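You operate a simulated robot arm through the tools that you are given. There is no shell and no other tool.

You are at the controls of a simulated robot arm. One attempt, no reset.

TASK
Put things in order on the work top of the long bench. At the end: the white drain cup stands where the yellow check block stood; the blue mould is on the brown carton; the yellow check block stands on top of the cream tape roll; the purple marker pen from the work top of the long bench stands where the white drain cup stood; whatever was shut is shut again. Leave all else as you found it, and nothing knocked over. Set down upright: blue mould.

The check looks at the end state, three seconds after you hand in, the way a careful person would. Anything else that was tipped, shoved, dropped, spilled or broken makes it a failure.

THE ROBOT
A 7-joint arm with a two-finger parallel gripper, fixed in place. Base frame: the origin is at the foot of the arm, x ahead of it, y to its left, z up; the work surface is at about z = 0. Units: m, degrees, N and s.
With the tool pointing down near the work surface it reaches from about 0.24 to 0.62 m from the base axis. Its first joint turns from -66.0 to 66.0 degrees. Payload 2.6 kg.
The tool frame sits at the grasp point between the pads (the TCP): z along the fingers, y along the line on which they close. The tips reach 0.03 m beyond it. The gripper opens to 0.094 m. The fingers are 0.028 m wide and 0.01 m thick; the gripper's body (0.05 by 0.096 m) begins 0.055 m behind the TCP.
Orientation is that of the tool frame in the base frame, as a unit quaternion [x, y, z, w]. With the fingers straight down and closing along the base's y, the tool's x points along the base's -x, its y along +y and its z along -z.

THE INTERFACE
- The arm moves only by the tool arm_command. Its argument "series" is text: rows parted by semicolons, each of 7 numbers parted by spaces: the shift along the tool's x, y, z in units of 200 mm (1.0 is 200 mm), then the turn, a rotation vector about the tool's x, y, z in units of 45 degrees (1.0 is 45 degrees), then the closure in counts, from 0 (fully open) to 255 (shut). In form: dx dy dz ax ay az jaw; .... A call has 1 to 20 rows; each row is the pose to reach, as a shift and turn from the pose commanded when the call began, along the tool's axes at that moment. A call with a number of a shift or a turn outside -1 to 1 is refused whole. Rows are played at 5 a second. More than 0.05 m and 8.6 degrees between two rows, or a gripper value outside its range, and nothing of the call is played. Where a pose cannot be reached the arm comes as near as it can. A force on the tool above 40 N (or 10 N above the force at the start of the call, whichever is more), or a blocked arm, ends the call early, and 0.2 s more pass. Each finger travels about 0.072 m/s and halts on what it meets, pressing with about 31 N; the grip force reading is that of the motor and also rises with nothing between the fingers. The clock runs only during rows and for 0.2 s after the last one: add rows that repeat a pose to give the fingers time. It gives the time, the measured TCP pose, the force on the tool (base axes), the opening and the grip force at its end, in the units of the frame above (readings bear some noise), with the torque about the TCP (base axes, N m) and any sound that the robot's microphone picked up, and new pictures: "show" is both (left out), scene, wrist or none.
- Cameras (640 x 400 px; columns grow to the right, rows downward): "scene" is fixed at [0.0123, 0.4316, 0.5488]; the picture's right is [-0.91, -0.42, 0.00], its down [-0.29, 0.63, -0.72] and it looks along [0.30, -0.65, -0.69] (base axes); focal length 214 px, centre (320, 200). "wrist" rides on the gripper at [0.076, 0.014, -0.102] in the tool frame; the picture's right is [-0.18, 0.98, 0.00], its down [-0.75, -0.14, -0.64] and it looks along [-0.63, -0.12, 0.77] (tool axes); focal length 243 px, centre (320, 200). There is no depth. A picture from a camera that has moved, and an enlarged one, comes with that camera's place and axes in the base frame and with its lens. The place of the scene camera against the robot may be out by one fixed shift of up to 0.012 m in any direction.
- inspect(camera, box): a new picture of the part [left, top, right, bottom] of that camera's present view, enlarged. It takes no simulated time.
- sign_off(): hands the job in; it is judged then, once.

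Nothing tells you positions but the pictures and the camera data. Unless the task says otherwise, let go and move clear before handing in.

The tools are called after "Request:" by a JSON object that holds its "fn" and its "kwargs". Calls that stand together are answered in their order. arm_command: Moves the arm, as the interface text tells. Its arguments: {"type":"object","properties":{"series":{"type":"string"},"show":{"type":"string","enum":["both","scene","wrist","none"]}},"required":["series"]} The other tools are called the same way: inspect (camera, box) takes an enlarged picture of a part of a camera's view; sign_off () hands the job in.

At the start:

```text
t: 0.0
eef_pos: [0.3859, 0.0545, 0.3628]
orientation: [0.0, 1.0, 0.0, 0.0]
contact_force: [0.1, -0.2, 0.7]
ft_torque: [0.06, 0.02, 0.0]
finger_gap: 0.0939
gripper_force: 0.1
```

scene: 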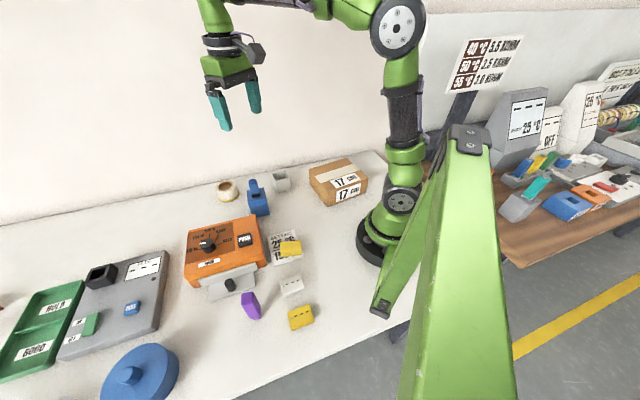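
wrist: 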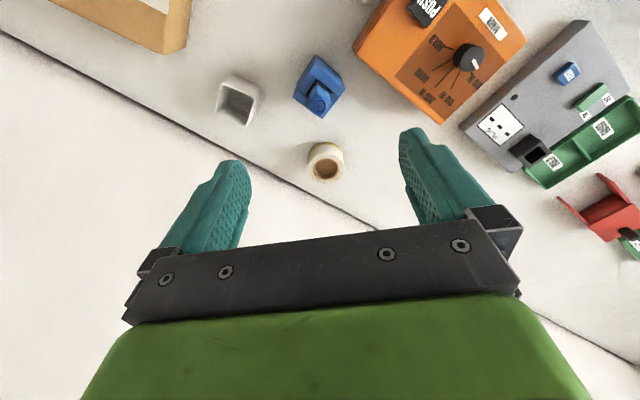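

I see a bench with an orange box device, a blue mould, a white cup, a cream tape roll, a brown carton, yellow blocks, and a purple object. I'll look closer before moving.

Request:
{"fn": "inspect", "kwargs": {"camera": "scene", "box": [200, 150, 380, 262]}}

Request:
{"fn": "inspect", "kwargs": {"camera": "scene", "box": [170, 220, 350, 332]}}

Request:
{"fn": "inspect", "kwargs": {"camera": "scene", "box": [0, 230, 200, 400]}}

Request:
{"fn": "inspect", "kwargs": {"camera": "wrist", "box": [180, 0, 440, 200]}}

Request:
{"fn": "inspect", "kwargs": {"camera": "scene", "box": [480, 60, 640, 260]}}

```text
3.56 times, centred on (290, 206) of scene
camera zoom: at [0.0123, 0.4316, 0.5488], right [-0.91, -0.42, 0.0], down [-0.29, 0.63, -0.72], along [0.3, -0.65, -0.69], focal length 763 px, centre (427, 179)
```

zoom: 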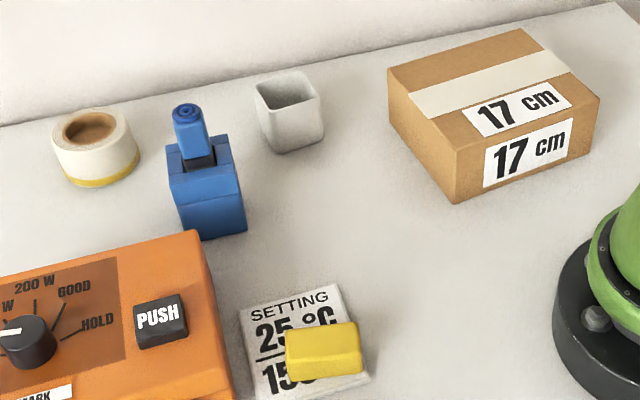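

```text
3.56 times, centred on (260, 276) of scene
camera zoom: at [0.0123, 0.4316, 0.5488], right [-0.91, -0.42, 0.0], down [-0.29, 0.63, -0.72], along [0.3, -0.65, -0.69], focal length 763 px, centre (533, -70)
```

zoom: 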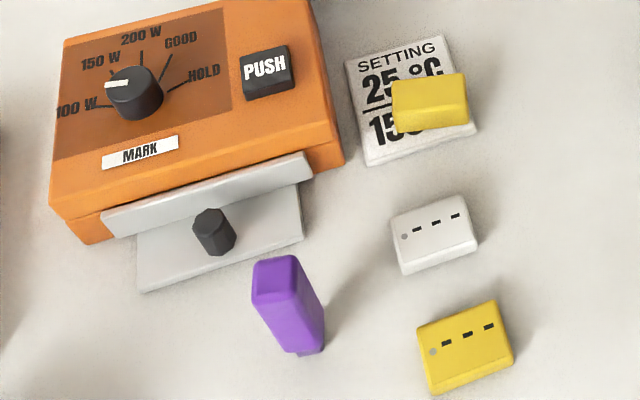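

```text
2.35 times, centred on (100, 315) of scene
camera zoom: at [0.0123, 0.4316, 0.5488], right [-0.91, -0.42, 0.0], down [-0.29, 0.63, -0.72], along [0.3, -0.65, -0.69], focal length 505 px, centre (838, -71)
```

zoom: 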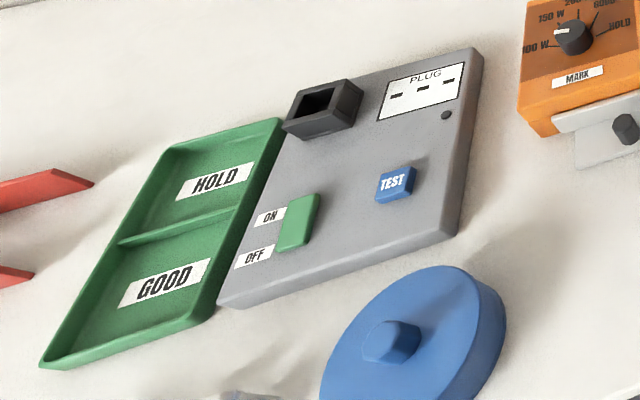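

```text
2.00 times, centred on (310, 100) of wrist
camera zoom: at [0.3104, 0.0693, 0.4642], right [0.18, 0.98, 0.0], down [0.75, -0.14, 0.64], along [0.63, -0.12, -0.77], focal length 485 px, centre (340, 400)
```

zoom: 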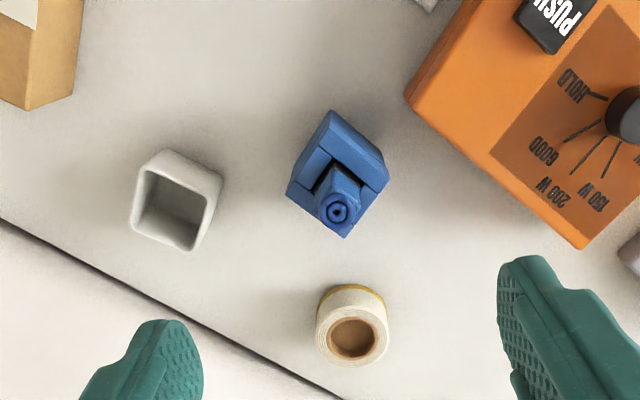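

```text
2.00 times, centred on (560, 160) of scene
camera zoom: at [0.0123, 0.4316, 0.5488], right [-0.91, -0.42, 0.0], down [-0.29, 0.63, -0.72], along [0.3, -0.65, -0.69], focal length 429 px, centre (-160, 280)
```

zoom: 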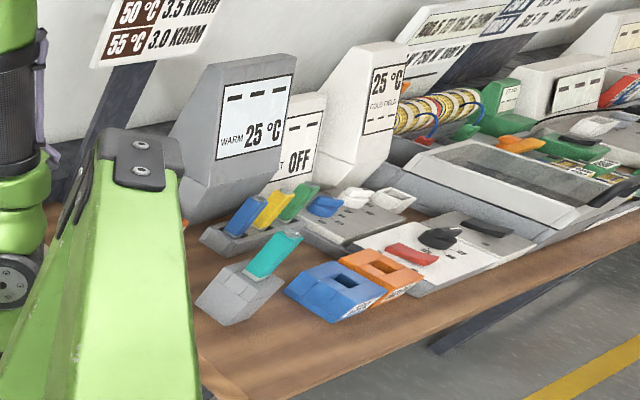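

I see two yellow items (one on the SETTING card, one with dashes), a purple upright item and a blue two-part item near the cup. I'm enlarging each of them to tell them apart before anything moves.

Request:
{"fn": "inspect", "kwargs": {"camera": "scene", "box": [265, 225, 325, 263]}}

Request:
{"fn": "inspect", "kwargs": {"camera": "scene", "box": [265, 265, 335, 335]}}

Request:
{"fn": "inspect", "kwargs": {"camera": "scene", "box": [225, 265, 285, 325]}}

Request:
{"fn": "inspect", "kwargs": {"camera": "scene", "box": [210, 165, 300, 222]}}

Request:
{"fn": "inspect", "kwargs": {"camera": "wrist", "box": [340, 0, 640, 280]}}

Request:
{"fn": "inspect", "kwargs": {"camera": "wrist", "box": [270, 40, 370, 190]}}

Request:
{"fn": "inspect", "kwargs": {"camera": "scene", "box": [60, 320, 200, 400]}}

```text
10.53 times, centred on (295, 244) of scene
camera zoom: at [0.0123, 0.4316, 0.5488], right [-0.91, -0.42, 0.0], down [-0.29, 0.63, -0.72], along [0.3, -0.65, -0.69], focal length 2258 px, centre (583, -263)
```

zoom: 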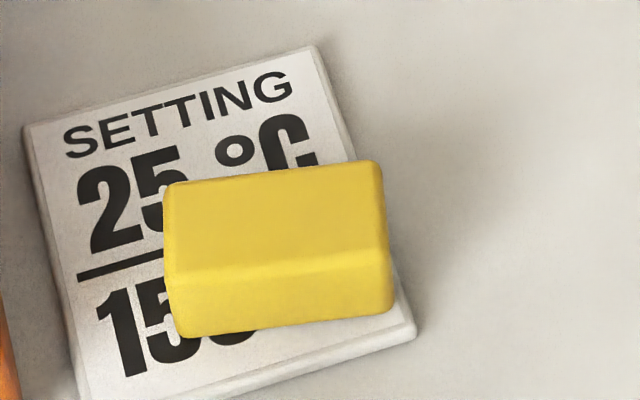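

```text
5.71 times, centred on (300, 300) of scene
camera zoom: at [0.0123, 0.4316, 0.5488], right [-0.91, -0.42, 0.0], down [-0.29, 0.63, -0.72], along [0.3, -0.65, -0.69], focal length 1226 px, centre (434, -371)
```

zoom: 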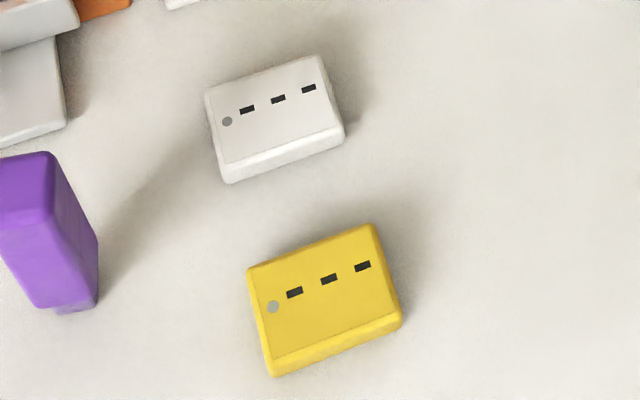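

```text
6.67 times, centred on (255, 295) of scene
camera zoom: at [0.0123, 0.4316, 0.5488], right [-0.91, -0.42, 0.0], down [-0.29, 0.63, -0.72], along [0.3, -0.65, -0.69], focal length 1430 px, centre (753, -433)
```

zoom: 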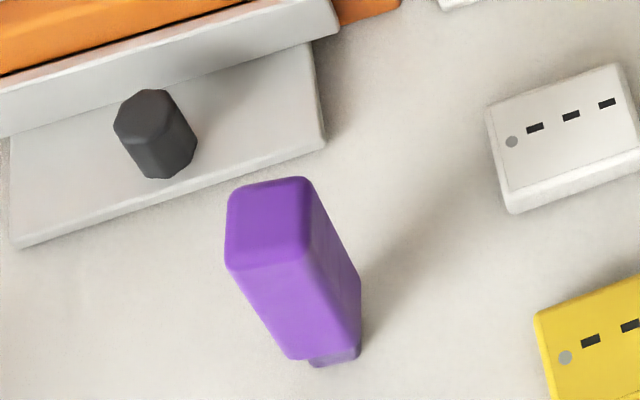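

```text
7.02 times, centred on (255, 194) of scene
camera zoom: at [0.0123, 0.4316, 0.5488], right [-0.91, -0.42, 0.0], down [-0.29, 0.63, -0.72], along [0.3, -0.65, -0.69], focal length 1505 px, centre (776, 246)
```

zoom: 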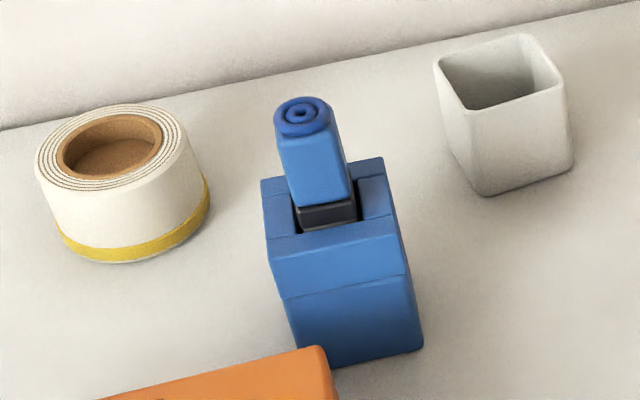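

```text
1.43 times, centred on (490, 140) of wrist
camera zoom: at [0.3104, 0.0693, 0.4642], right [0.18, 0.98, 0.0], down [0.75, -0.14, 0.64], along [0.63, -0.12, -0.77], focal length 347 px, centre (77, 286)
```

zoom: 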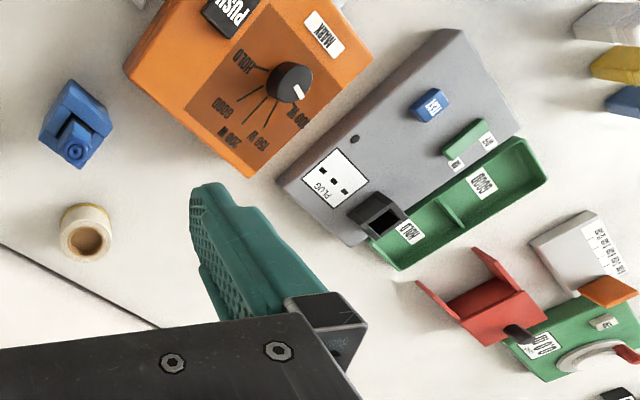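

```text
2.67 times, centred on (320, 115) of wrist
camera zoom: at [0.3104, 0.0693, 0.4642], right [0.18, 0.98, 0.0], down [0.75, -0.14, 0.64], along [0.63, -0.12, -0.77], focal length 647 px, centre (320, 427)
```

zoom: 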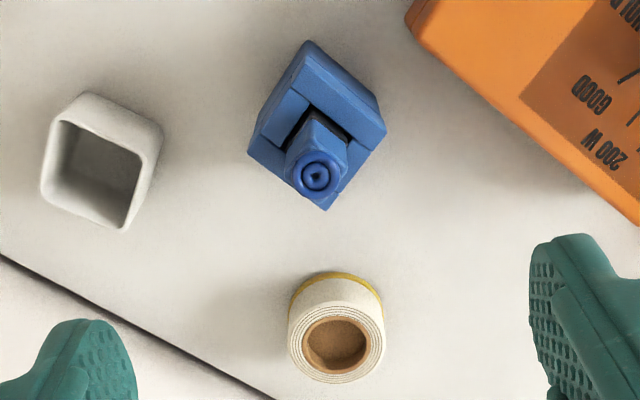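

```text
4.57 times, centred on (130, 360) of scene
camera zoom: at [0.0123, 0.4316, 0.5488], right [-0.91, -0.42, 0.0], down [-0.29, 0.63, -0.72], along [0.3, -0.65, -0.69], focal length 980 px, centre (1189, -531)
```

zoom: 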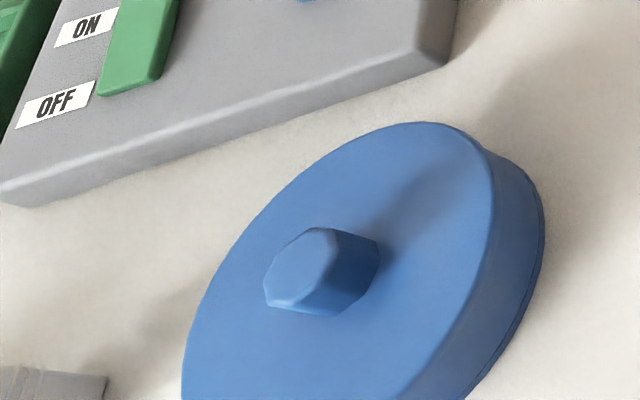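

The blue two-part item stands near the cup and the tape roll. The yellow candidates and the purple pen sit towards the left of the base. I'll swing the wrist camera over that region, staying high, to look before touching anything.

Request:
{"fn": "arm_command", "kwargs": {"series": "0.116 0.122 0 0 0 -0.125 0; 0.232 0.244 0 0 0 -0.25 0; 0.348 0.366 0 0 0 -0.375 0; 0.464 0.488 0 0 0 -0.5 0; 0.58 0.61 0 0 0 -0.625 0; 0.696 0.732 0 0 0 -0.75 0; 0.812 0.854 0 0 0 -0.875 0; 0.93 0.975 0 0 0 -1 0; 0.93 0.975 0 0 0 -1 0", "show": "both"}}

```text
t: 2.0
eef_pos: [0.1995, 0.2493, 0.3628]
orientation: [-0.383, 0.924, -0.001, 0.001]
contact_force: [-0.4, 0.8, -0.4]
ft_torque: [0.0, 0.02, -0.01]
finger_gap: 0.0937
gripper_force: 0.1
camera wrist: at [0.1359, 0.2062, 0.4644], right [-0.57, 0.82, 0.0], down [0.63, 0.43, 0.64], along [0.53, 0.36, -0.77], focal length 243 px, centre (320, 200)
```

scene: 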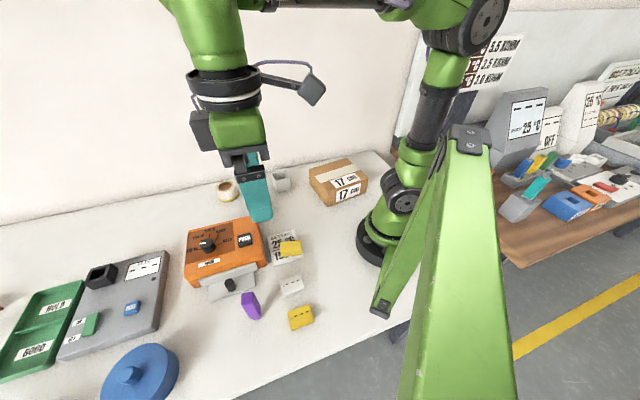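
wrist: 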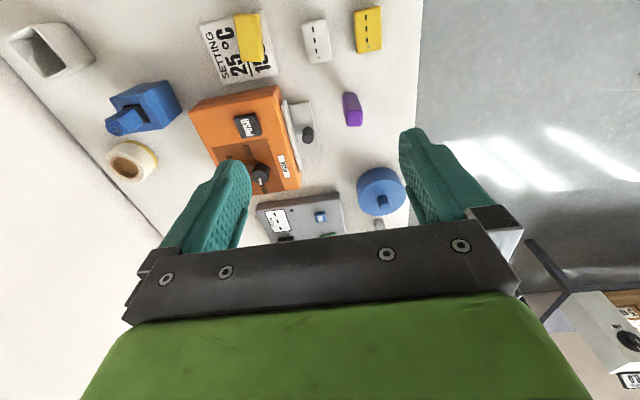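

Now the wrist camera sees the row: card with plain yellow block, white dashed block, yellow dashed block, purple pen. I'm enlarging these.

Request:
{"fn": "inspect", "kwargs": {"camera": "wrist", "box": [180, 0, 400, 140]}}

Request:
{"fn": "inspect", "kwargs": {"camera": "wrist", "box": [260, 70, 420, 240]}}

Request:
{"fn": "inspect", "kwargs": {"camera": "wrist", "box": [0, 0, 200, 200]}}

```text
2.86 times, centred on (290, 70) of wrist
camera zoom: at [0.1359, 0.2062, 0.4644], right [-0.57, 0.82, 0.0], down [0.63, 0.43, 0.64], along [0.53, 0.36, -0.77], focal length 693 px, centre (406, 571)
```

zoom: 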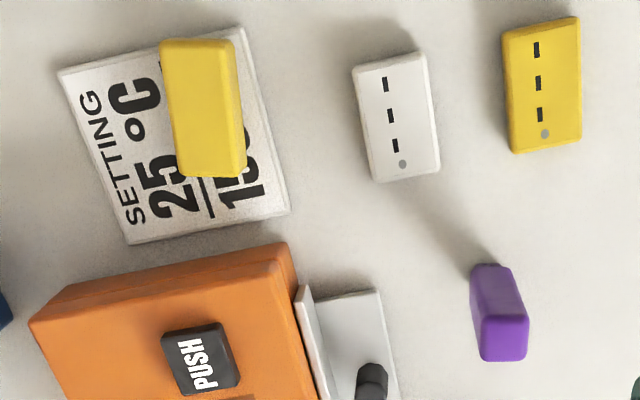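

```text
2.35 times, centred on (340, 155) of wrist
camera zoom: at [0.1359, 0.2062, 0.4644], right [-0.57, 0.82, 0.0], down [0.63, 0.43, 0.64], along [0.53, 0.36, -0.77], focal length 571 px, centre (273, 306)
```

zoom: 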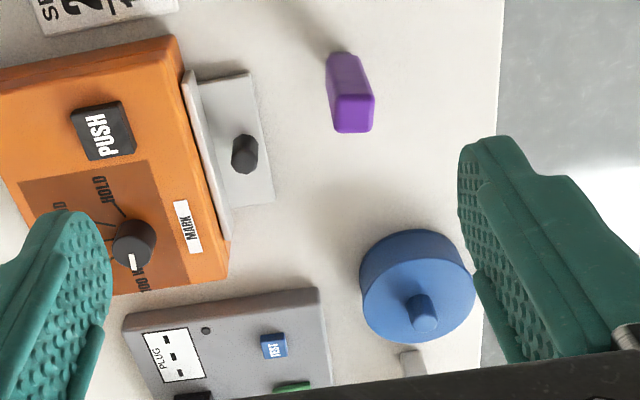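

```text
2.00 times, centred on (100, 100) of wrist
camera zoom: at [0.1359, 0.2062, 0.4644], right [-0.57, 0.82, 0.0], down [0.63, 0.43, 0.64], along [0.53, 0.36, -0.77], focal length 485 px, centre (760, 400)
```

zoom: 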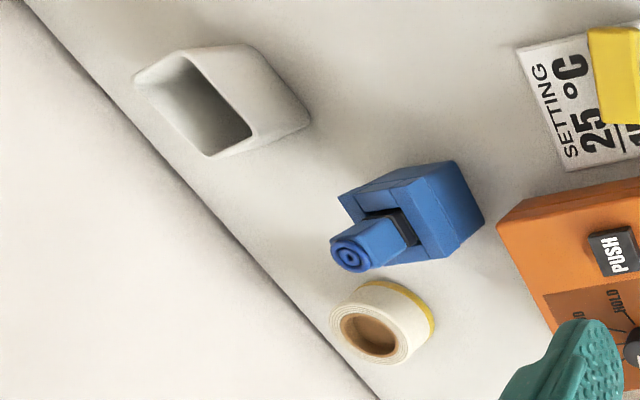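

The blue candidates are the block with a stick beside the cup and the round knobbed one further off. I'll bring the wrist camera closer to the round one and the far bench end, still staying high.

Request:
{"fn": "arm_command", "kwargs": {"series": "-0.141 0.071 0.06 0 0 -0.067 0; -0.283 0.142 0.12 0 0 -0.133 0; -0.424 0.212 0.18 0 0 -0.2 0; -0.566 0.283 0.24 0 0 -0.267 0; -0.707 0.354 0.3 0 0 -0.333 0; -0.707 0.354 0.3 0 0 -0.333 0", "show": "wrist"}}

```text
t: 3.4
eef_pos: [0.2507, 0.4002, 0.3016]
orientation: [-0.5, 0.866, 0.0, 0.0]
contact_force: [-0.1, 1.0, -0.6]
ft_torque: [-0.01, -0.03, 0.03]
finger_gap: 0.0939
gripper_force: 0.1
camera wrist: at [0.1997, 0.3418, 0.4034], right [-0.76, 0.65, 0.0], down [0.5, 0.58, 0.64], along [0.42, 0.49, -0.77], focal length 243 px, centre (320, 200)
```

wrist: 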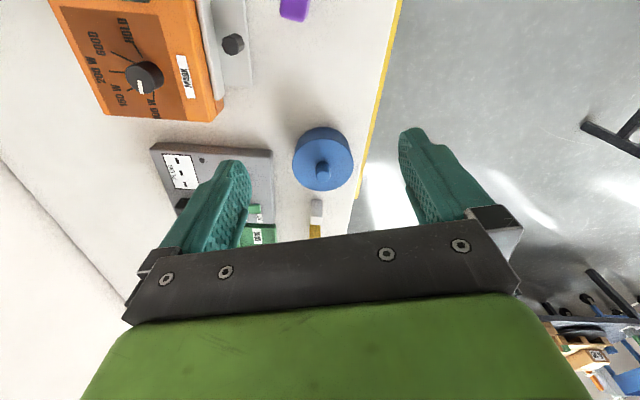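

Request:
{"fn": "inspect", "kwargs": {"camera": "wrist", "box": [270, 110, 390, 240]}}

Request:
{"fn": "inspect", "kwargs": {"camera": "wrist", "box": [40, 0, 280, 150]}}

```text
3.08 times, centred on (330, 175) of wrist
camera zoom: at [0.1997, 0.3418, 0.4034], right [-0.76, 0.65, 0.0], down [0.5, 0.58, 0.64], along [0.42, 0.49, -0.77], focal length 746 px, centre (289, 277)
```

zoom: 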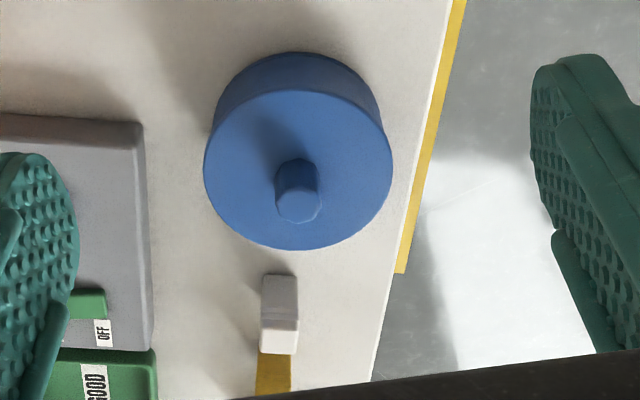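

```text
2.67 times, centred on (160, 75) of wrist
camera zoom: at [0.1997, 0.3418, 0.4034], right [-0.76, 0.65, 0.0], down [0.5, 0.58, 0.64], along [0.42, 0.49, -0.77], focal length 647 px, centre (747, 533)
```

zoom: 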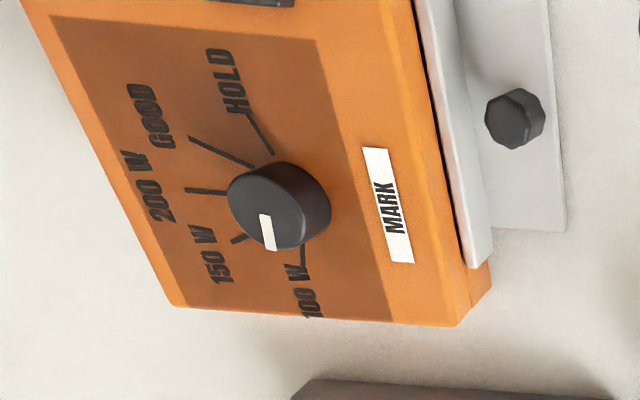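

The round blue one looks like a lidded dish on the bench's front edge. I'll now return to the blue block with the stick for a closer look at it, the cup, the roll and the carton.

Request:
{"fn": "arm_command", "kwargs": {"series": "0.134 -0.118 0.02 0 0 0.133 0; 0.268 -0.236 0.04 0 0 0.267 0; 0.402 -0.353 0.06 0 0 0.4 0; 0.536 -0.471 0.08 0 0 0.533 0; 0.67 -0.589 0.1 0 0 0.667 0", "show": "none"}}

Request:
{"fn": "arm_command", "kwargs": {"series": "0.057 -0.169 0.02 0 0 0.133 0; 0.114 -0.338 0.04 0 0 0.267 0; 0.171 -0.507 0.06 0 0 0.4 0; 0.228 -0.676 0.08 0 0 0.533 0; 0.286 -0.8455 0.1 0 0 0.667 0; 0.286 -0.8455 0.1 0 0 0.667 0", "show": "wrist"}}

```text
t: 4.6
eef_pos: [0.284, 0.2231, 0.2818]
orientation: [-0.257, 0.966, 0.0, 0.001]
contact_force: [-0.1, 0.3, -1.1]
ft_torque: [-0.03, -0.02, -0.01]
finger_gap: 0.0939
gripper_force: 0.1
```

```text
t: 6.0
eef_pos: [0.3194, 0.0498, 0.2619]
orientation: [0.0, 1.0, 0.0, 0.001]
contact_force: [0.0, 0.1, -0.3]
ft_torque: [-0.01, -0.02, 0.01]
finger_gap: 0.0941
gripper_force: 0.0
camera wrist: at [0.2432, 0.0641, 0.3635], right [0.19, 0.98, 0.0], down [0.75, -0.14, 0.64], along [0.63, -0.12, -0.77], focal length 243 px, centre (320, 200)
```

wrist: 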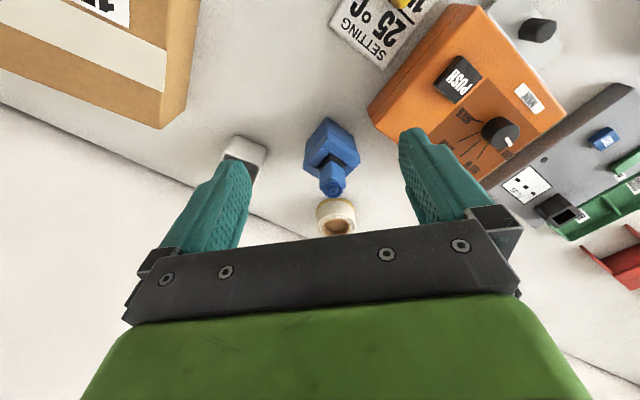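

Request:
{"fn": "inspect", "kwargs": {"camera": "wrist", "box": [290, 105, 380, 200]}}

Request:
{"fn": "inspect", "kwargs": {"camera": "wrist", "box": [0, 0, 200, 140]}}

Request:
{"fn": "inspect", "kwargs": {"camera": "wrist", "box": [480, 60, 640, 280]}}

```text
4.21 times, centred on (335, 152) of wrist
camera zoom: at [0.2432, 0.0641, 0.3635], right [0.19, 0.98, 0.0], down [0.75, -0.14, 0.64], along [0.63, -0.12, -0.77], focal length 1022 px, centre (257, 400)
```

zoom: 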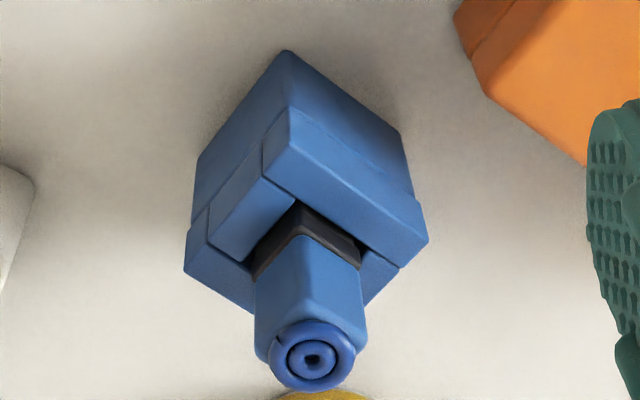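

```text
2.86 times, centred on (100, 70) of wrist
camera zoom: at [0.2432, 0.0641, 0.3635], right [0.19, 0.98, 0.0], down [0.75, -0.14, 0.64], along [0.63, -0.12, -0.77], focal length 693 px, centre (949, 571)
```

zoom: 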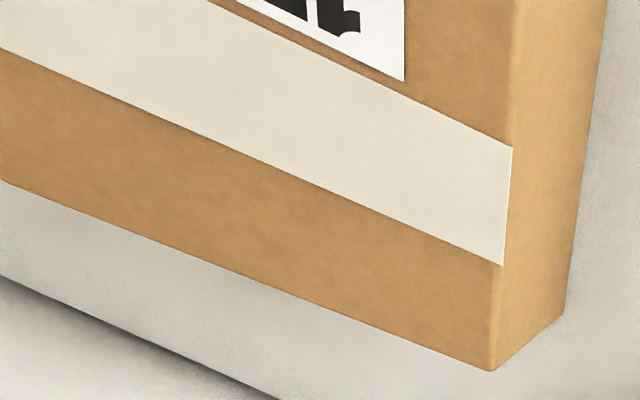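

```text
1.82 times, centred on (560, 170) of wrist
camera zoom: at [0.2432, 0.0641, 0.3635], right [0.19, 0.98, 0.0], down [0.75, -0.14, 0.64], along [0.63, -0.12, -0.77], focal length 441 px, centre (-116, 254)
```

zoom: 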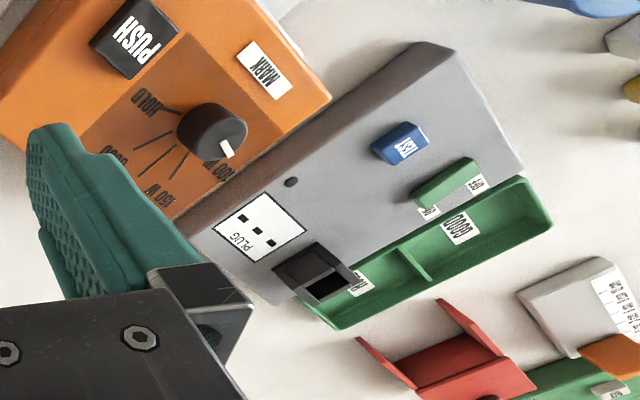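

The blue block with the slot and a moulded plug in it is the mould; the round one is a lidded dish. I still need to decide between the two yellow blocks, so I'll tilt the wrist and look straight down at them from close up.

Request:
{"fn": "arm_command", "kwargs": {"series": "0.05 0.117 0 0 0 -0.167 0; 0.1 0.233 0 0 0 -0.333 0; 0.15 0.35 0 0 0 -0.5 0; 0.2 0.467 0 0 0 -0.667 0; 0.25 0.583 0 0 0 -0.833 0; 0.3 0.7 0 0 0 -1 0", "show": "none"}}

Request:
{"fn": "arm_command", "kwargs": {"series": "-0.047 0.118 0.017 0 0.142 0 0; -0.094 0.236 0.033 0 0.283 0 0; -0.142 0.354 0.05 0 0.425 0 0; -0.189 0.471 0.067 0 0.567 0 0; -0.236 0.589 0.083 0 0.708 0 0; -0.283 0.707 0.1 0 0.85 0 0; -0.283 0.707 0.1 0 0.85 0 0", "show": "both"}}

```text
t: 7.4
eef_pos: [0.2598, 0.1898, 0.263]
orientation: [-0.383, 0.924, 0.0, 0.0]
contact_force: [-0.9, -0.5, 0.4]
ft_torque: [0.01, 0.01, 0.02]
finger_gap: 0.094
gripper_force: 0.1
```

```text
t: 9.0
eef_pos: [0.1995, 0.3292, 0.2417]
orientation: [-0.361, 0.873, -0.125, -0.303]
contact_force: [-1.0, -0.7, 0.3]
ft_torque: [0.01, 0.02, -0.01]
finger_gap: 0.0936
gripper_force: 0.0
camera wrist: at [0.1926, 0.3429, 0.3693], right [-0.59, 0.8, -0.11], down [0.8, 0.6, 0.04], along [0.1, -0.07, -0.99], focal length 243 px, centre (320, 200)
```

scene: 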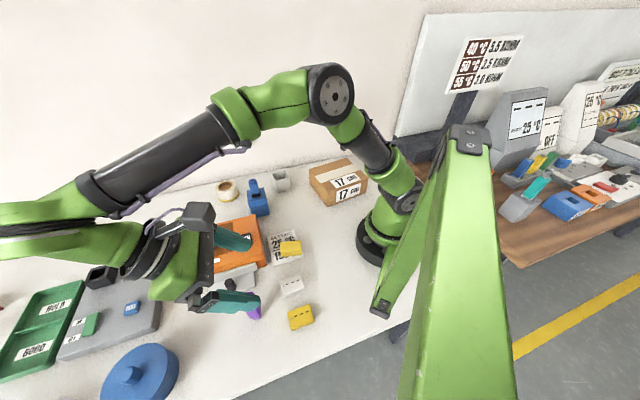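
wrist: 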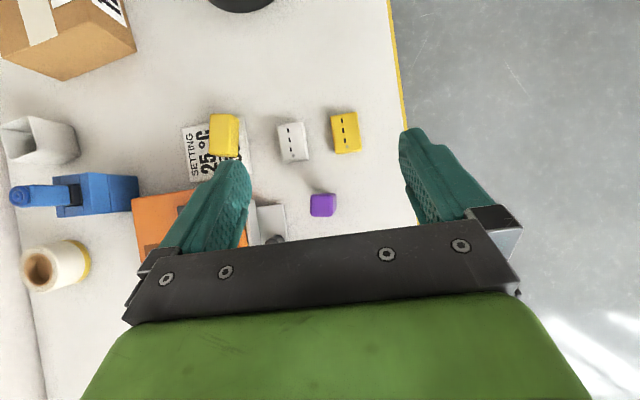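

The view is now nearly straight down over the blocks; I'm enlarging each to compare.

Request:
{"fn": "inspect", "kwargs": {"camera": "wrist", "box": [265, 100, 375, 220]}}

Request:
{"fn": "inspect", "kwargs": {"camera": "wrist", "box": [170, 95, 270, 190]}}

Request:
{"fn": "inspect", "kwargs": {"camera": "wrist", "box": [0, 0, 200, 300]}}

Request:
{"fn": "inspect", "kwargs": {"camera": "scene", "box": [270, 140, 400, 230]}}

```text
3.33 times, centred on (320, 160) of wrist
camera zoom: at [0.1926, 0.3429, 0.3693], right [-0.59, 0.8, -0.11], down [0.8, 0.6, 0.04], along [0.1, -0.07, -0.99], focal length 809 px, centre (320, 333)
```

zoom: 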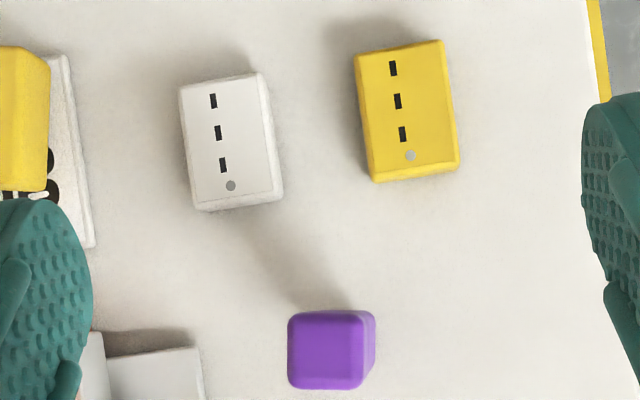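

```text
4.21 times, centred on (220, 142) of wrist
camera zoom: at [0.1926, 0.3429, 0.3693], right [-0.59, 0.8, -0.11], down [0.8, 0.6, 0.04], along [0.1, -0.07, -0.99], focal length 1022 px, centre (741, 442)
```

zoom: 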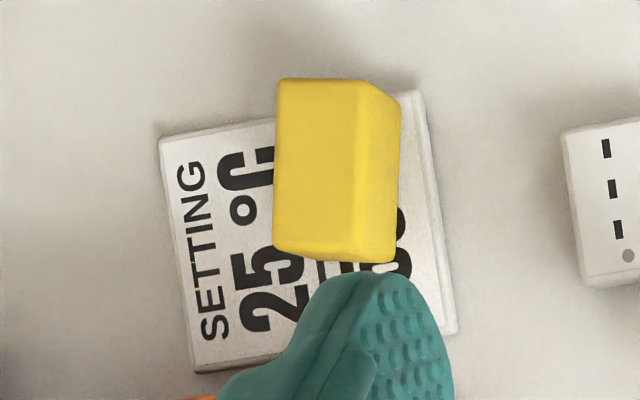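

```text
1.33 times, centred on (100, 150) of wrist
camera zoom: at [0.1926, 0.3429, 0.3693], right [-0.59, 0.8, -0.11], down [0.8, 0.6, 0.04], along [0.1, -0.07, -0.99], focal length 324 px, centre (613, 267)
```

zoom: 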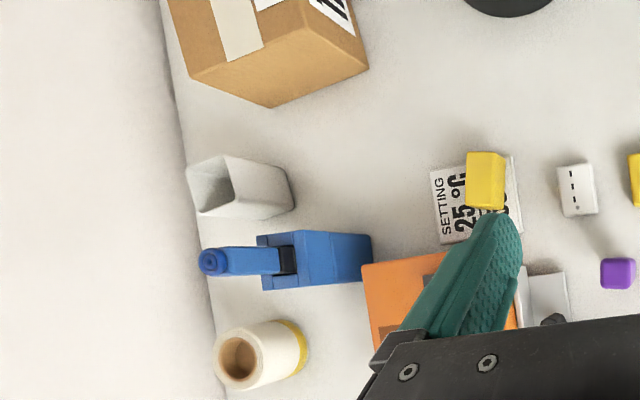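

```text
4.44 times, centred on (335, 185) of scene
camera zoom: at [0.0123, 0.4316, 0.5488], right [-0.91, -0.42, 0.0], down [-0.29, 0.63, -0.72], along [0.3, -0.65, -0.69], focal length 953 px, centre (253, 267)
```

zoom: 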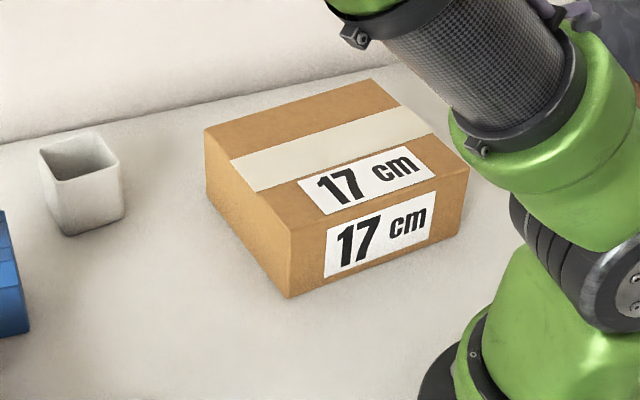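

The dashed blocks look like small readouts with a lamp, and the other yellow one is a plain bevelled block. I saw more coloured items past the round dish, so I'll lift and look further along the bench to rule out other candidates.

Request:
{"fn": "arm_command", "kwargs": {"series": "0.06 0 -0.08 0 -0.167 0 0; 0.12 0 -0.16 0 -0.333 0 0; 0.18 0 -0.24 0 -0.5 0 0; 0.24 0 -0.32 0 -0.667 0 0; 0.3 0 -0.39 0 -0.833 0 0; 0.36 0 -0.47 0 -1 0 0", "show": "none"}}

Request:
{"fn": "arm_command", "kwargs": {"series": "0 0 0 0 0 -0.15 0; 0 0 0 0 0 -0.3 0; 0 0 0 0 0 -0.45 0; 0 0 0 0 0 -0.6 0; 0 0 0 0 0 -0.75 0; 0 0 0 0 0 -0.75 0", "show": "wrist"}}

```text
t: 10.4
eef_pos: [0.2023, 0.3302, 0.3616]
orientation: [-0.382, 0.922, 0.023, 0.055]
contact_force: [-1.1, 0.0, -0.4]
ft_torque: [0.02, -0.02, -0.02]
finger_gap: 0.0942
gripper_force: 0.2
```

```text
t: 11.8
eef_pos: [0.2028, 0.3304, 0.3621]
orientation: [-0.634, 0.771, 0.005, 0.058]
contact_force: [-0.9, 0.0, -0.4]
ft_torque: [-0.01, 0.01, -0.03]
finger_gap: 0.0938
gripper_force: 0.1
camera wrist: at [0.1649, 0.251, 0.4536], right [-0.93, 0.37, -0.05], down [0.23, 0.66, 0.72], along [0.3, 0.66, -0.69], focal length 243 px, centre (320, 200)
```

wrist: 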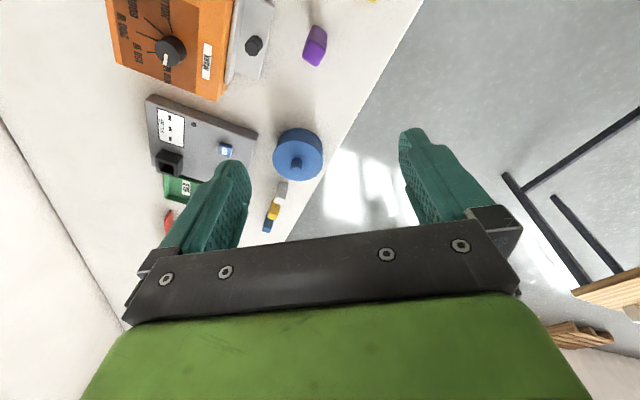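

Request:
{"fn": "inspect", "kwargs": {"camera": "wrist", "box": [220, 110, 360, 240]}}

Request:
{"fn": "inspect", "kwargs": {"camera": "scene", "box": [490, 130, 640, 230]}}

```text
3.08 times, centred on (290, 175) of wrist
camera zoom: at [0.1649, 0.251, 0.4536], right [-0.93, 0.37, -0.05], down [0.23, 0.66, 0.72], along [0.3, 0.66, -0.69], focal length 746 px, centre (412, 277)
```

zoom: 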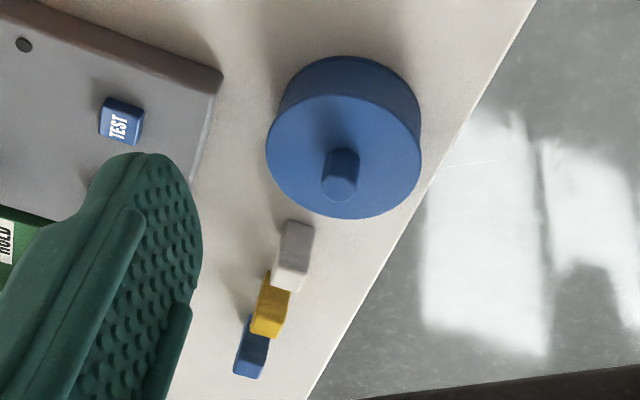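

```text
4.00 times, centred on (565, 180) of scene
camera zoom: at [0.0123, 0.4316, 0.5488], right [-0.91, -0.42, 0.0], down [-0.29, 0.63, -0.72], along [0.3, -0.65, -0.69], focal length 858 px, centre (-660, 280)
```

zoom: 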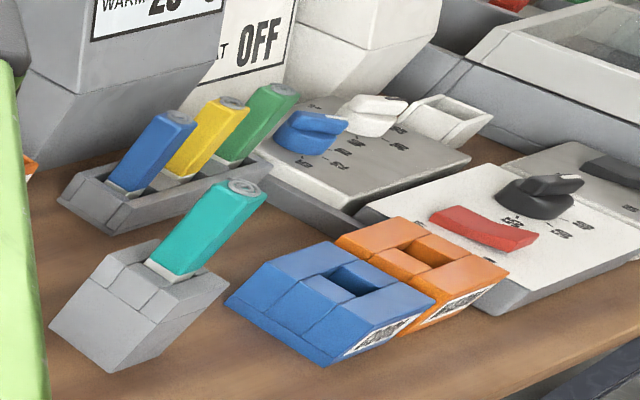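

The other bench shows the same sort of slotted blocks (moulds) with stick plugs, which confirms that the slotted blue block is the mould. I'll search the rest of the scene for any label that tells what a check block is.

Request:
{"fn": "inspect", "kwargs": {"camera": "scene", "box": [540, 50, 640, 130]}}

Request:
{"fn": "inspect", "kwargs": {"camera": "scene", "box": [560, 100, 640, 170]}}

Request:
{"fn": "inspect", "kwargs": {"camera": "scene", "box": [480, 80, 580, 150]}}

Request:
{"fn": "inspect", "kwargs": {"camera": "wrist", "box": [540, 240, 640, 400]}}

Request:
{"fn": "inspect", "kwargs": {"camera": "scene", "box": [570, 150, 640, 220]}}

```text
5.00 times, centred on (590, 90) of scene
camera zoom: at [0.0123, 0.4316, 0.5488], right [-0.91, -0.42, 0.0], down [-0.29, 0.63, -0.72], along [0.3, -0.65, -0.69], focal length 1072 px, centre (-1030, 750)
```

zoom: 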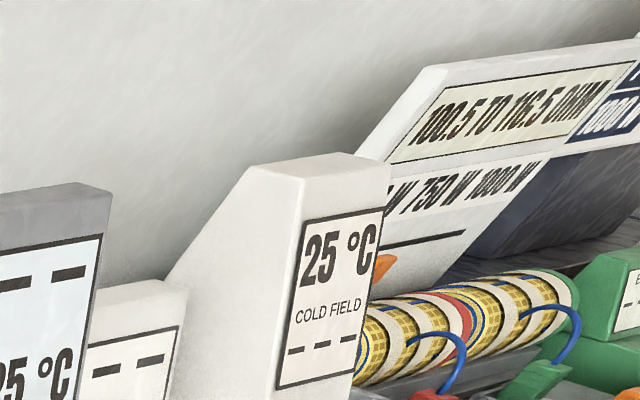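

```text
5.71 times, centred on (600, 135) of scene
camera zoom: at [0.0123, 0.4316, 0.5488], right [-0.91, -0.42, 0.0], down [-0.29, 0.63, -0.72], along [0.3, -0.65, -0.69], focal length 1226 px, centre (-1280, 571)
```

zoom: 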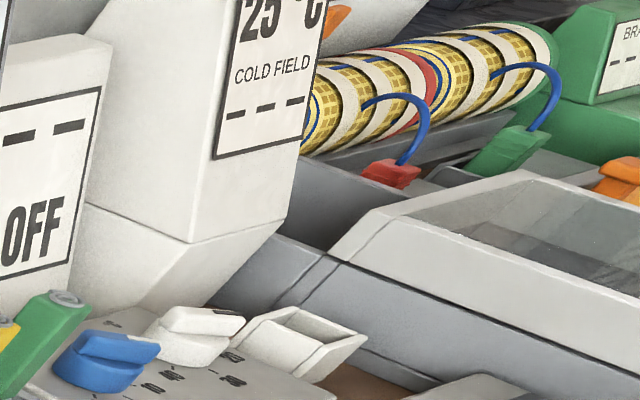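

```text
5.71 times, centred on (530, 115) of scene
camera zoom: at [0.0123, 0.4316, 0.5488], right [-0.91, -0.42, 0.0], down [-0.29, 0.63, -0.72], along [0.3, -0.65, -0.69], focal length 1226 px, centre (-880, 686)
```

zoom: 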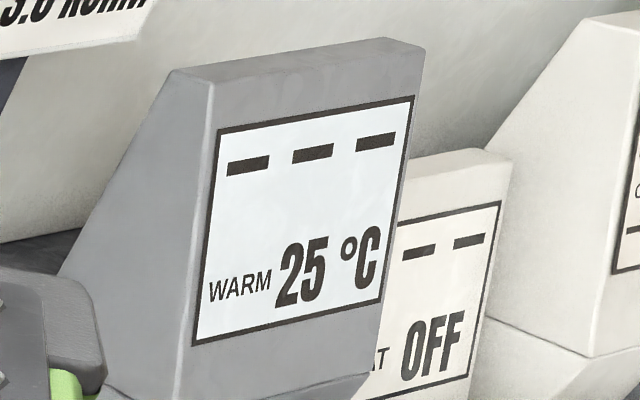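

```text
2.50 times, centred on (590, 320) of wrist
camera zoom: at [0.1649, 0.251, 0.4536], right [-0.93, 0.37, -0.05], down [0.23, 0.66, 0.72], along [0.3, 0.66, -0.69], focal length 606 px, centre (-355, -100)
```

zoom: 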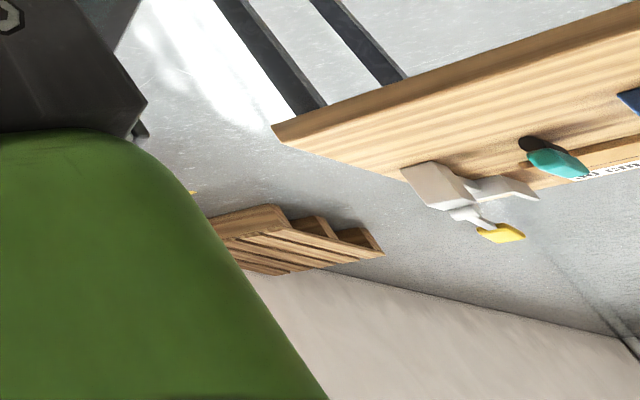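

```text
5.71 times, centred on (605, 185) of scene
camera zoom: at [0.0123, 0.4316, 0.5488], right [-0.91, -0.42, 0.0], down [-0.29, 0.63, -0.72], along [0.3, -0.65, -0.69], focal length 1226 px, centre (-1309, 286)
```

zoom: 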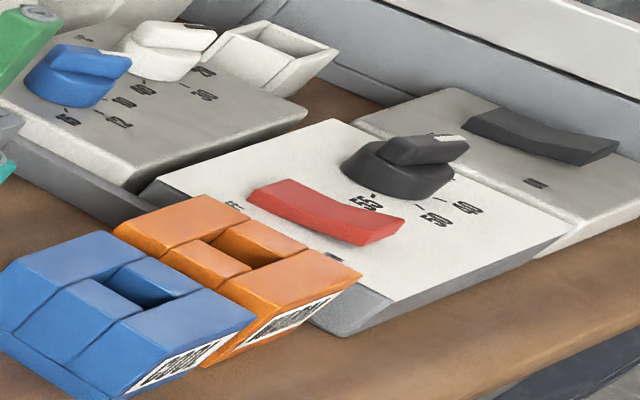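

Nothing labels the check block. I'll level the tool and test how well the arm reaches over the dashed yellow block at the edge of its range, staying high above it.

Request:
{"fn": "arm_command", "kwargs": {"series": "0 0 0 -0.0833 0.1247 0 0; 0 0 0 -0.0833 0.1247 0 0", "show": "none"}}

Request:
{"fn": "arm_command", "kwargs": {"series": "0.043 0.054 0.167 0 0 0.125 0; 0.086 0.109 0.333 0 0 0.25 0; 0.129 0.163 0.5 0 0 0.375 0; 0.172 0.217 0.667 0 0 0.5 0; 0.215 0.272 0.833 0 0 0.625 0; 0.2585 0.326 1 0 0 0.75 0; 0.2585 0.326 1 0 0 0.75 0", "show": "both"}}

```text
t: 12.4
eef_pos: [0.2019, 0.3304, 0.3604]
orientation: [-0.634, 0.773, 0.0, 0.0]
contact_force: [0.9, 0.1, 0.6]
ft_torque: [0.0, 0.03, 0.0]
finger_gap: 0.0939
gripper_force: 0.1
```

```text
t: 14.0
eef_pos: [0.1267, 0.2927, 0.1596]
orientation: [-0.382, 0.924, 0.0, -0.001]
contact_force: [-0.6, 0.5, 0.6]
ft_torque: [0.04, -0.02, 0.0]
finger_gap: 0.0938
gripper_force: 0.1
camera wrist: at [0.0633, 0.2489, 0.2616], right [-0.56, 0.83, 0.0], down [0.63, 0.43, 0.64], along [0.53, 0.36, -0.77], focal length 243 px, centre (320, 200)
```

scene: 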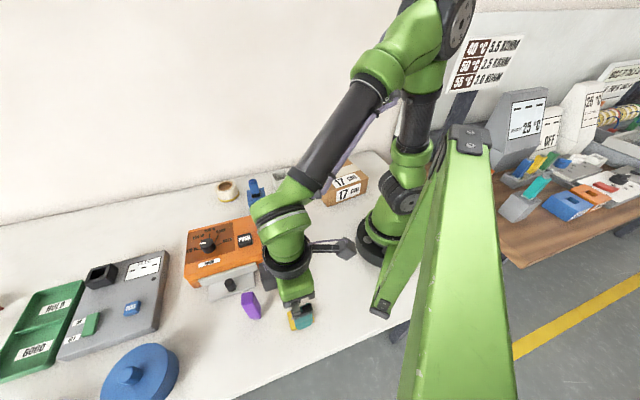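
wrist: 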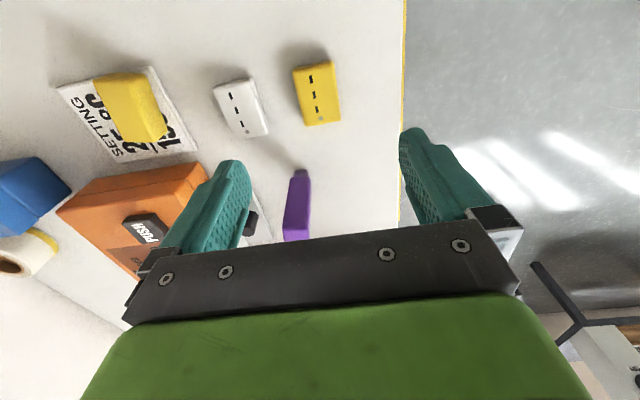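

The arm reaches over it without trouble. This low view shows the blocks well, so I'm enlarging them again.

Request:
{"fn": "inspect", "kwargs": {"camera": "wrist", "box": [200, 40, 350, 145]}}

Request:
{"fn": "inspect", "kwargs": {"camera": "wrist", "box": [50, 50, 210, 170]}}

Request:
{"fn": "inspect", "kwargs": {"camera": "wrist", "box": [250, 140, 330, 250]}}

```text
3.81 times, centred on (275, 92) of wrist
camera zoom: at [0.0633, 0.2489, 0.2616], right [-0.56, 0.83, 0.0], down [0.63, 0.43, 0.64], along [0.53, 0.36, -0.77], focal length 924 px, centre (491, 610)
```

zoom: 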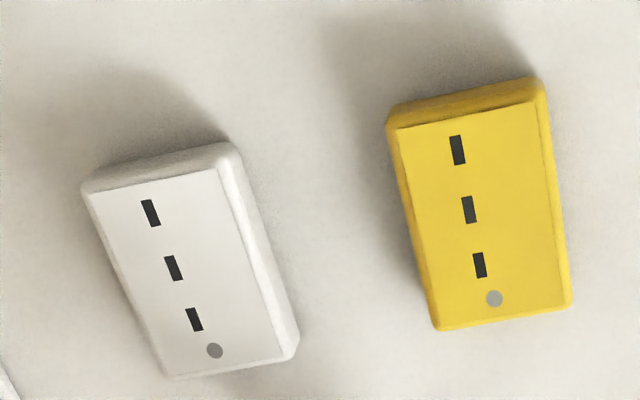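

```text
3.33 times, centred on (130, 110) of wrist
camera zoom: at [0.0633, 0.2489, 0.2616], right [-0.56, 0.83, 0.0], down [0.63, 0.43, 0.64], along [0.53, 0.36, -0.77], focal length 809 px, centre (953, 500)
```

zoom: 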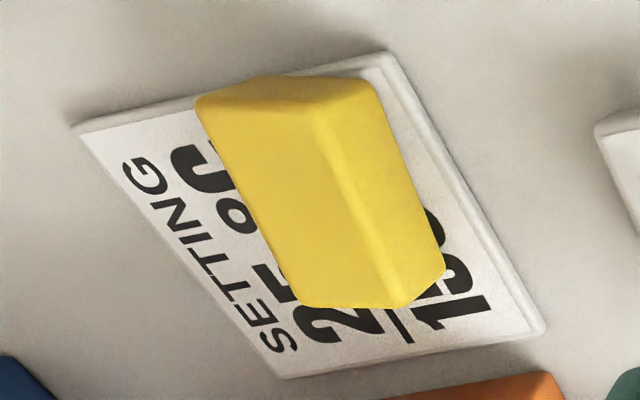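

```text
3.64 times, centred on (290, 195) of wrist
camera zoom: at [0.0633, 0.2489, 0.2616], right [-0.56, 0.83, 0.0], down [0.63, 0.43, 0.64], along [0.53, 0.36, -0.77], focal length 882 px, centre (429, 218)
```

zoom: 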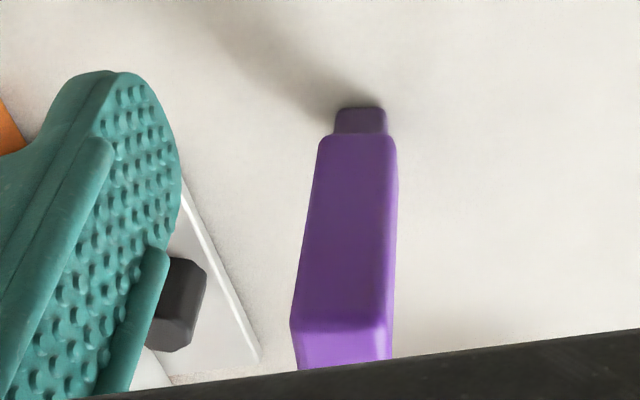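

The arm can reach both yellow blocks, so reach doesn't settle which one is meant. I'll look more closely at the three small coloured blocks by the dish for a hint, moving high past the pen.

Request:
{"fn": "arm_command", "kwargs": {"series": "0 0 -0.2 0 0 0 0; -0.2 0 -0.4 0 0 0 0; -0.4 0 -0.6 0 0 0 0; -0.6 0 -0.6 0 0 0 0; -0.8 0 -0.6 0 0 0 0; -1 0 -0.6 0 0 0 0; -1 0 -0.6 0 0 0 0", "show": "wrist"}}

```text
refused: row 2 steps farther than a row can; nothing moved
```

The step in row 2 was too long. I'm resending the same high move with smaller steps.

Request:
{"fn": "arm_command", "kwargs": {"series": "0 0 -0.2 0 0 0 0; -0.15 0 -0.35 0 0 0 0; -0.3 0 -0.5 0 0 0 0; -0.5 0 -0.6 0 0 0 0; -0.7 0 -0.6 0 0 0 0; -0.9 0 -0.6 0 0 0 0; -1 0 -0.6 0 0 0 0; -1 0 -0.6 0 0 0 0", "show": "wrist"}}

```text
t: 15.8
eef_pos: [0.2687, 0.4345, 0.281]
orientation: [-0.383, 0.924, 0.0, -0.001]
contact_force: [0.0, -0.4, 0.1]
ft_torque: [-0.03, 0.0, -0.01]
finger_gap: 0.0941
gripper_force: 0.0
camera wrist: at [0.2049, 0.3912, 0.3825], right [-0.56, 0.83, 0.0], down [0.63, 0.43, 0.64], along [0.53, 0.36, -0.77], focal length 243 px, centre (320, 200)
```

wrist: 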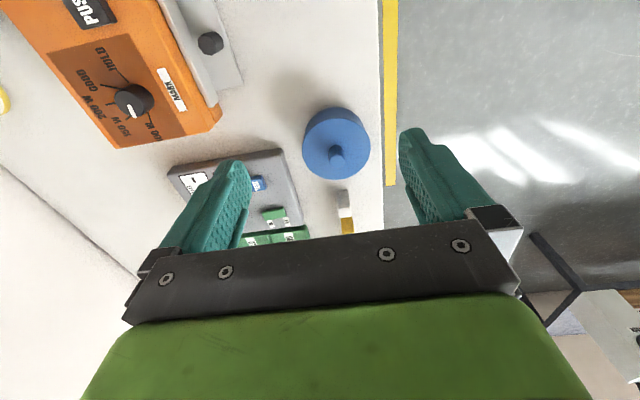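

I'm enlarging the small blocks and the orange unit's tray from here.

Request:
{"fn": "inspect", "kwargs": {"camera": "wrist", "box": [310, 170, 380, 240]}}

Request:
{"fn": "inspect", "kwargs": {"camera": "wrist", "box": [150, 0, 260, 130]}}

```text
5.71 times, centred on (345, 205) of wrist
camera zoom: at [0.2049, 0.3912, 0.3825], right [-0.56, 0.83, 0.0], down [0.63, 0.43, 0.64], along [0.53, 0.36, -0.77], focal length 1386 px, centre (177, 171)
```

zoom: 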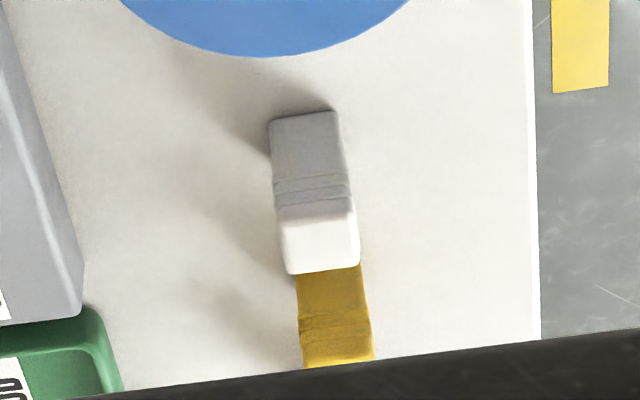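

```text
3.08 times, centred on (205, 65) of wrist
camera zoom: at [0.2049, 0.3912, 0.3825], right [-0.56, 0.83, 0.0], down [0.63, 0.43, 0.64], along [0.53, 0.36, -0.77], focal length 746 px, centre (674, 615)
```

zoom: 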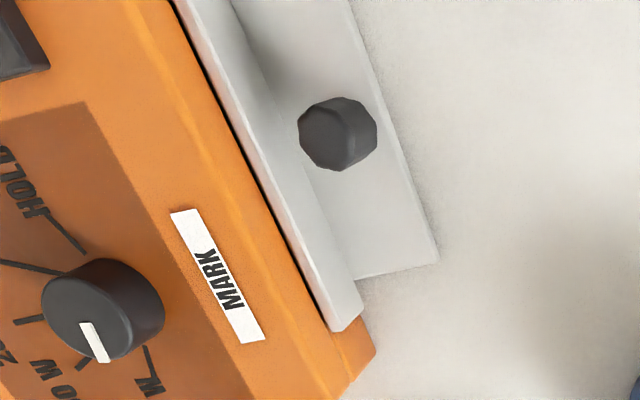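

The small items by the dish are upright ridged pieces, not blocks. The plain yellow block (about [0.24, 0.145], on the card) fits "check block" best: it's a bare block, well inside reach, while the dashed ones are readout units. Next I'll look straight down over the mould, cup and roll to measure them.

Request:
{"fn": "arm_command", "kwargs": {"series": "0.056 -0.162 0 0 0 0.167 0; 0.112 -0.324 0 0 0 0.333 0; 0.168 -0.486 0 0 0 0.5 0; 0.224 -0.648 0 0 0 0.667 0; 0.28 -0.81 0 0 0 0.833 0; 0.336 -0.972 0 0 0 1 0", "show": "none"}}

Request:
{"fn": "arm_command", "kwargs": {"series": "-0.0925 -0.158 0.008 0 0.142 0 0; -0.185 -0.317 0.017 0 0.283 0 0; -0.2775 -0.475 0.025 0 0.425 0 0; -0.37 -0.633 0.033 0 0.567 0 0; -0.4625 -0.792 0.042 0 0.708 0 0; -0.555 -0.95 0.05 0 0.85 0 0; -0.555 -0.95 0.05 0 0.85 0 0", "show": "both"}}

```text
t: 17.2
eef_pos: [0.359, 0.2496, 0.2818]
orientation: [0.001, 1.0, 0.001, 0.0]
contact_force: [-0.7, -0.9, 0.0]
ft_torque: [-0.05, 0.0, -0.01]
finger_gap: 0.0941
gripper_force: 0.0
```

```text
t: 18.8
eef_pos: [0.3894, 0.0639, 0.2698]
orientation: [0.007, 0.946, 0.003, -0.323]
contact_force: [-0.2, -0.1, 0.3]
ft_torque: [0.02, -0.01, -0.02]
finger_gap: 0.0941
gripper_force: 0.0
out of reach, approached as far as the arm can: row 5, 6, 7
camera wrist: at [0.3918, 0.0775, 0.3971], right [0.16, 0.98, -0.11], down [0.99, -0.16, 0.05], along [0.03, -0.12, -0.99], focal length 243 px, centre (320, 200)
```

scene: 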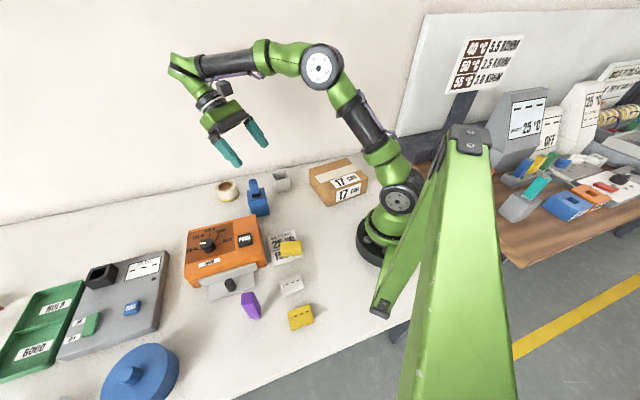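
wrist: 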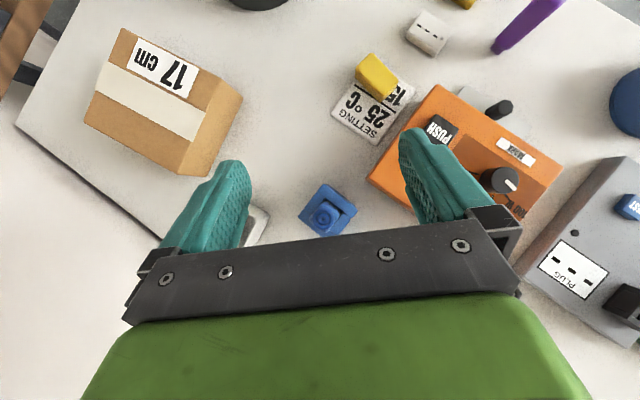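

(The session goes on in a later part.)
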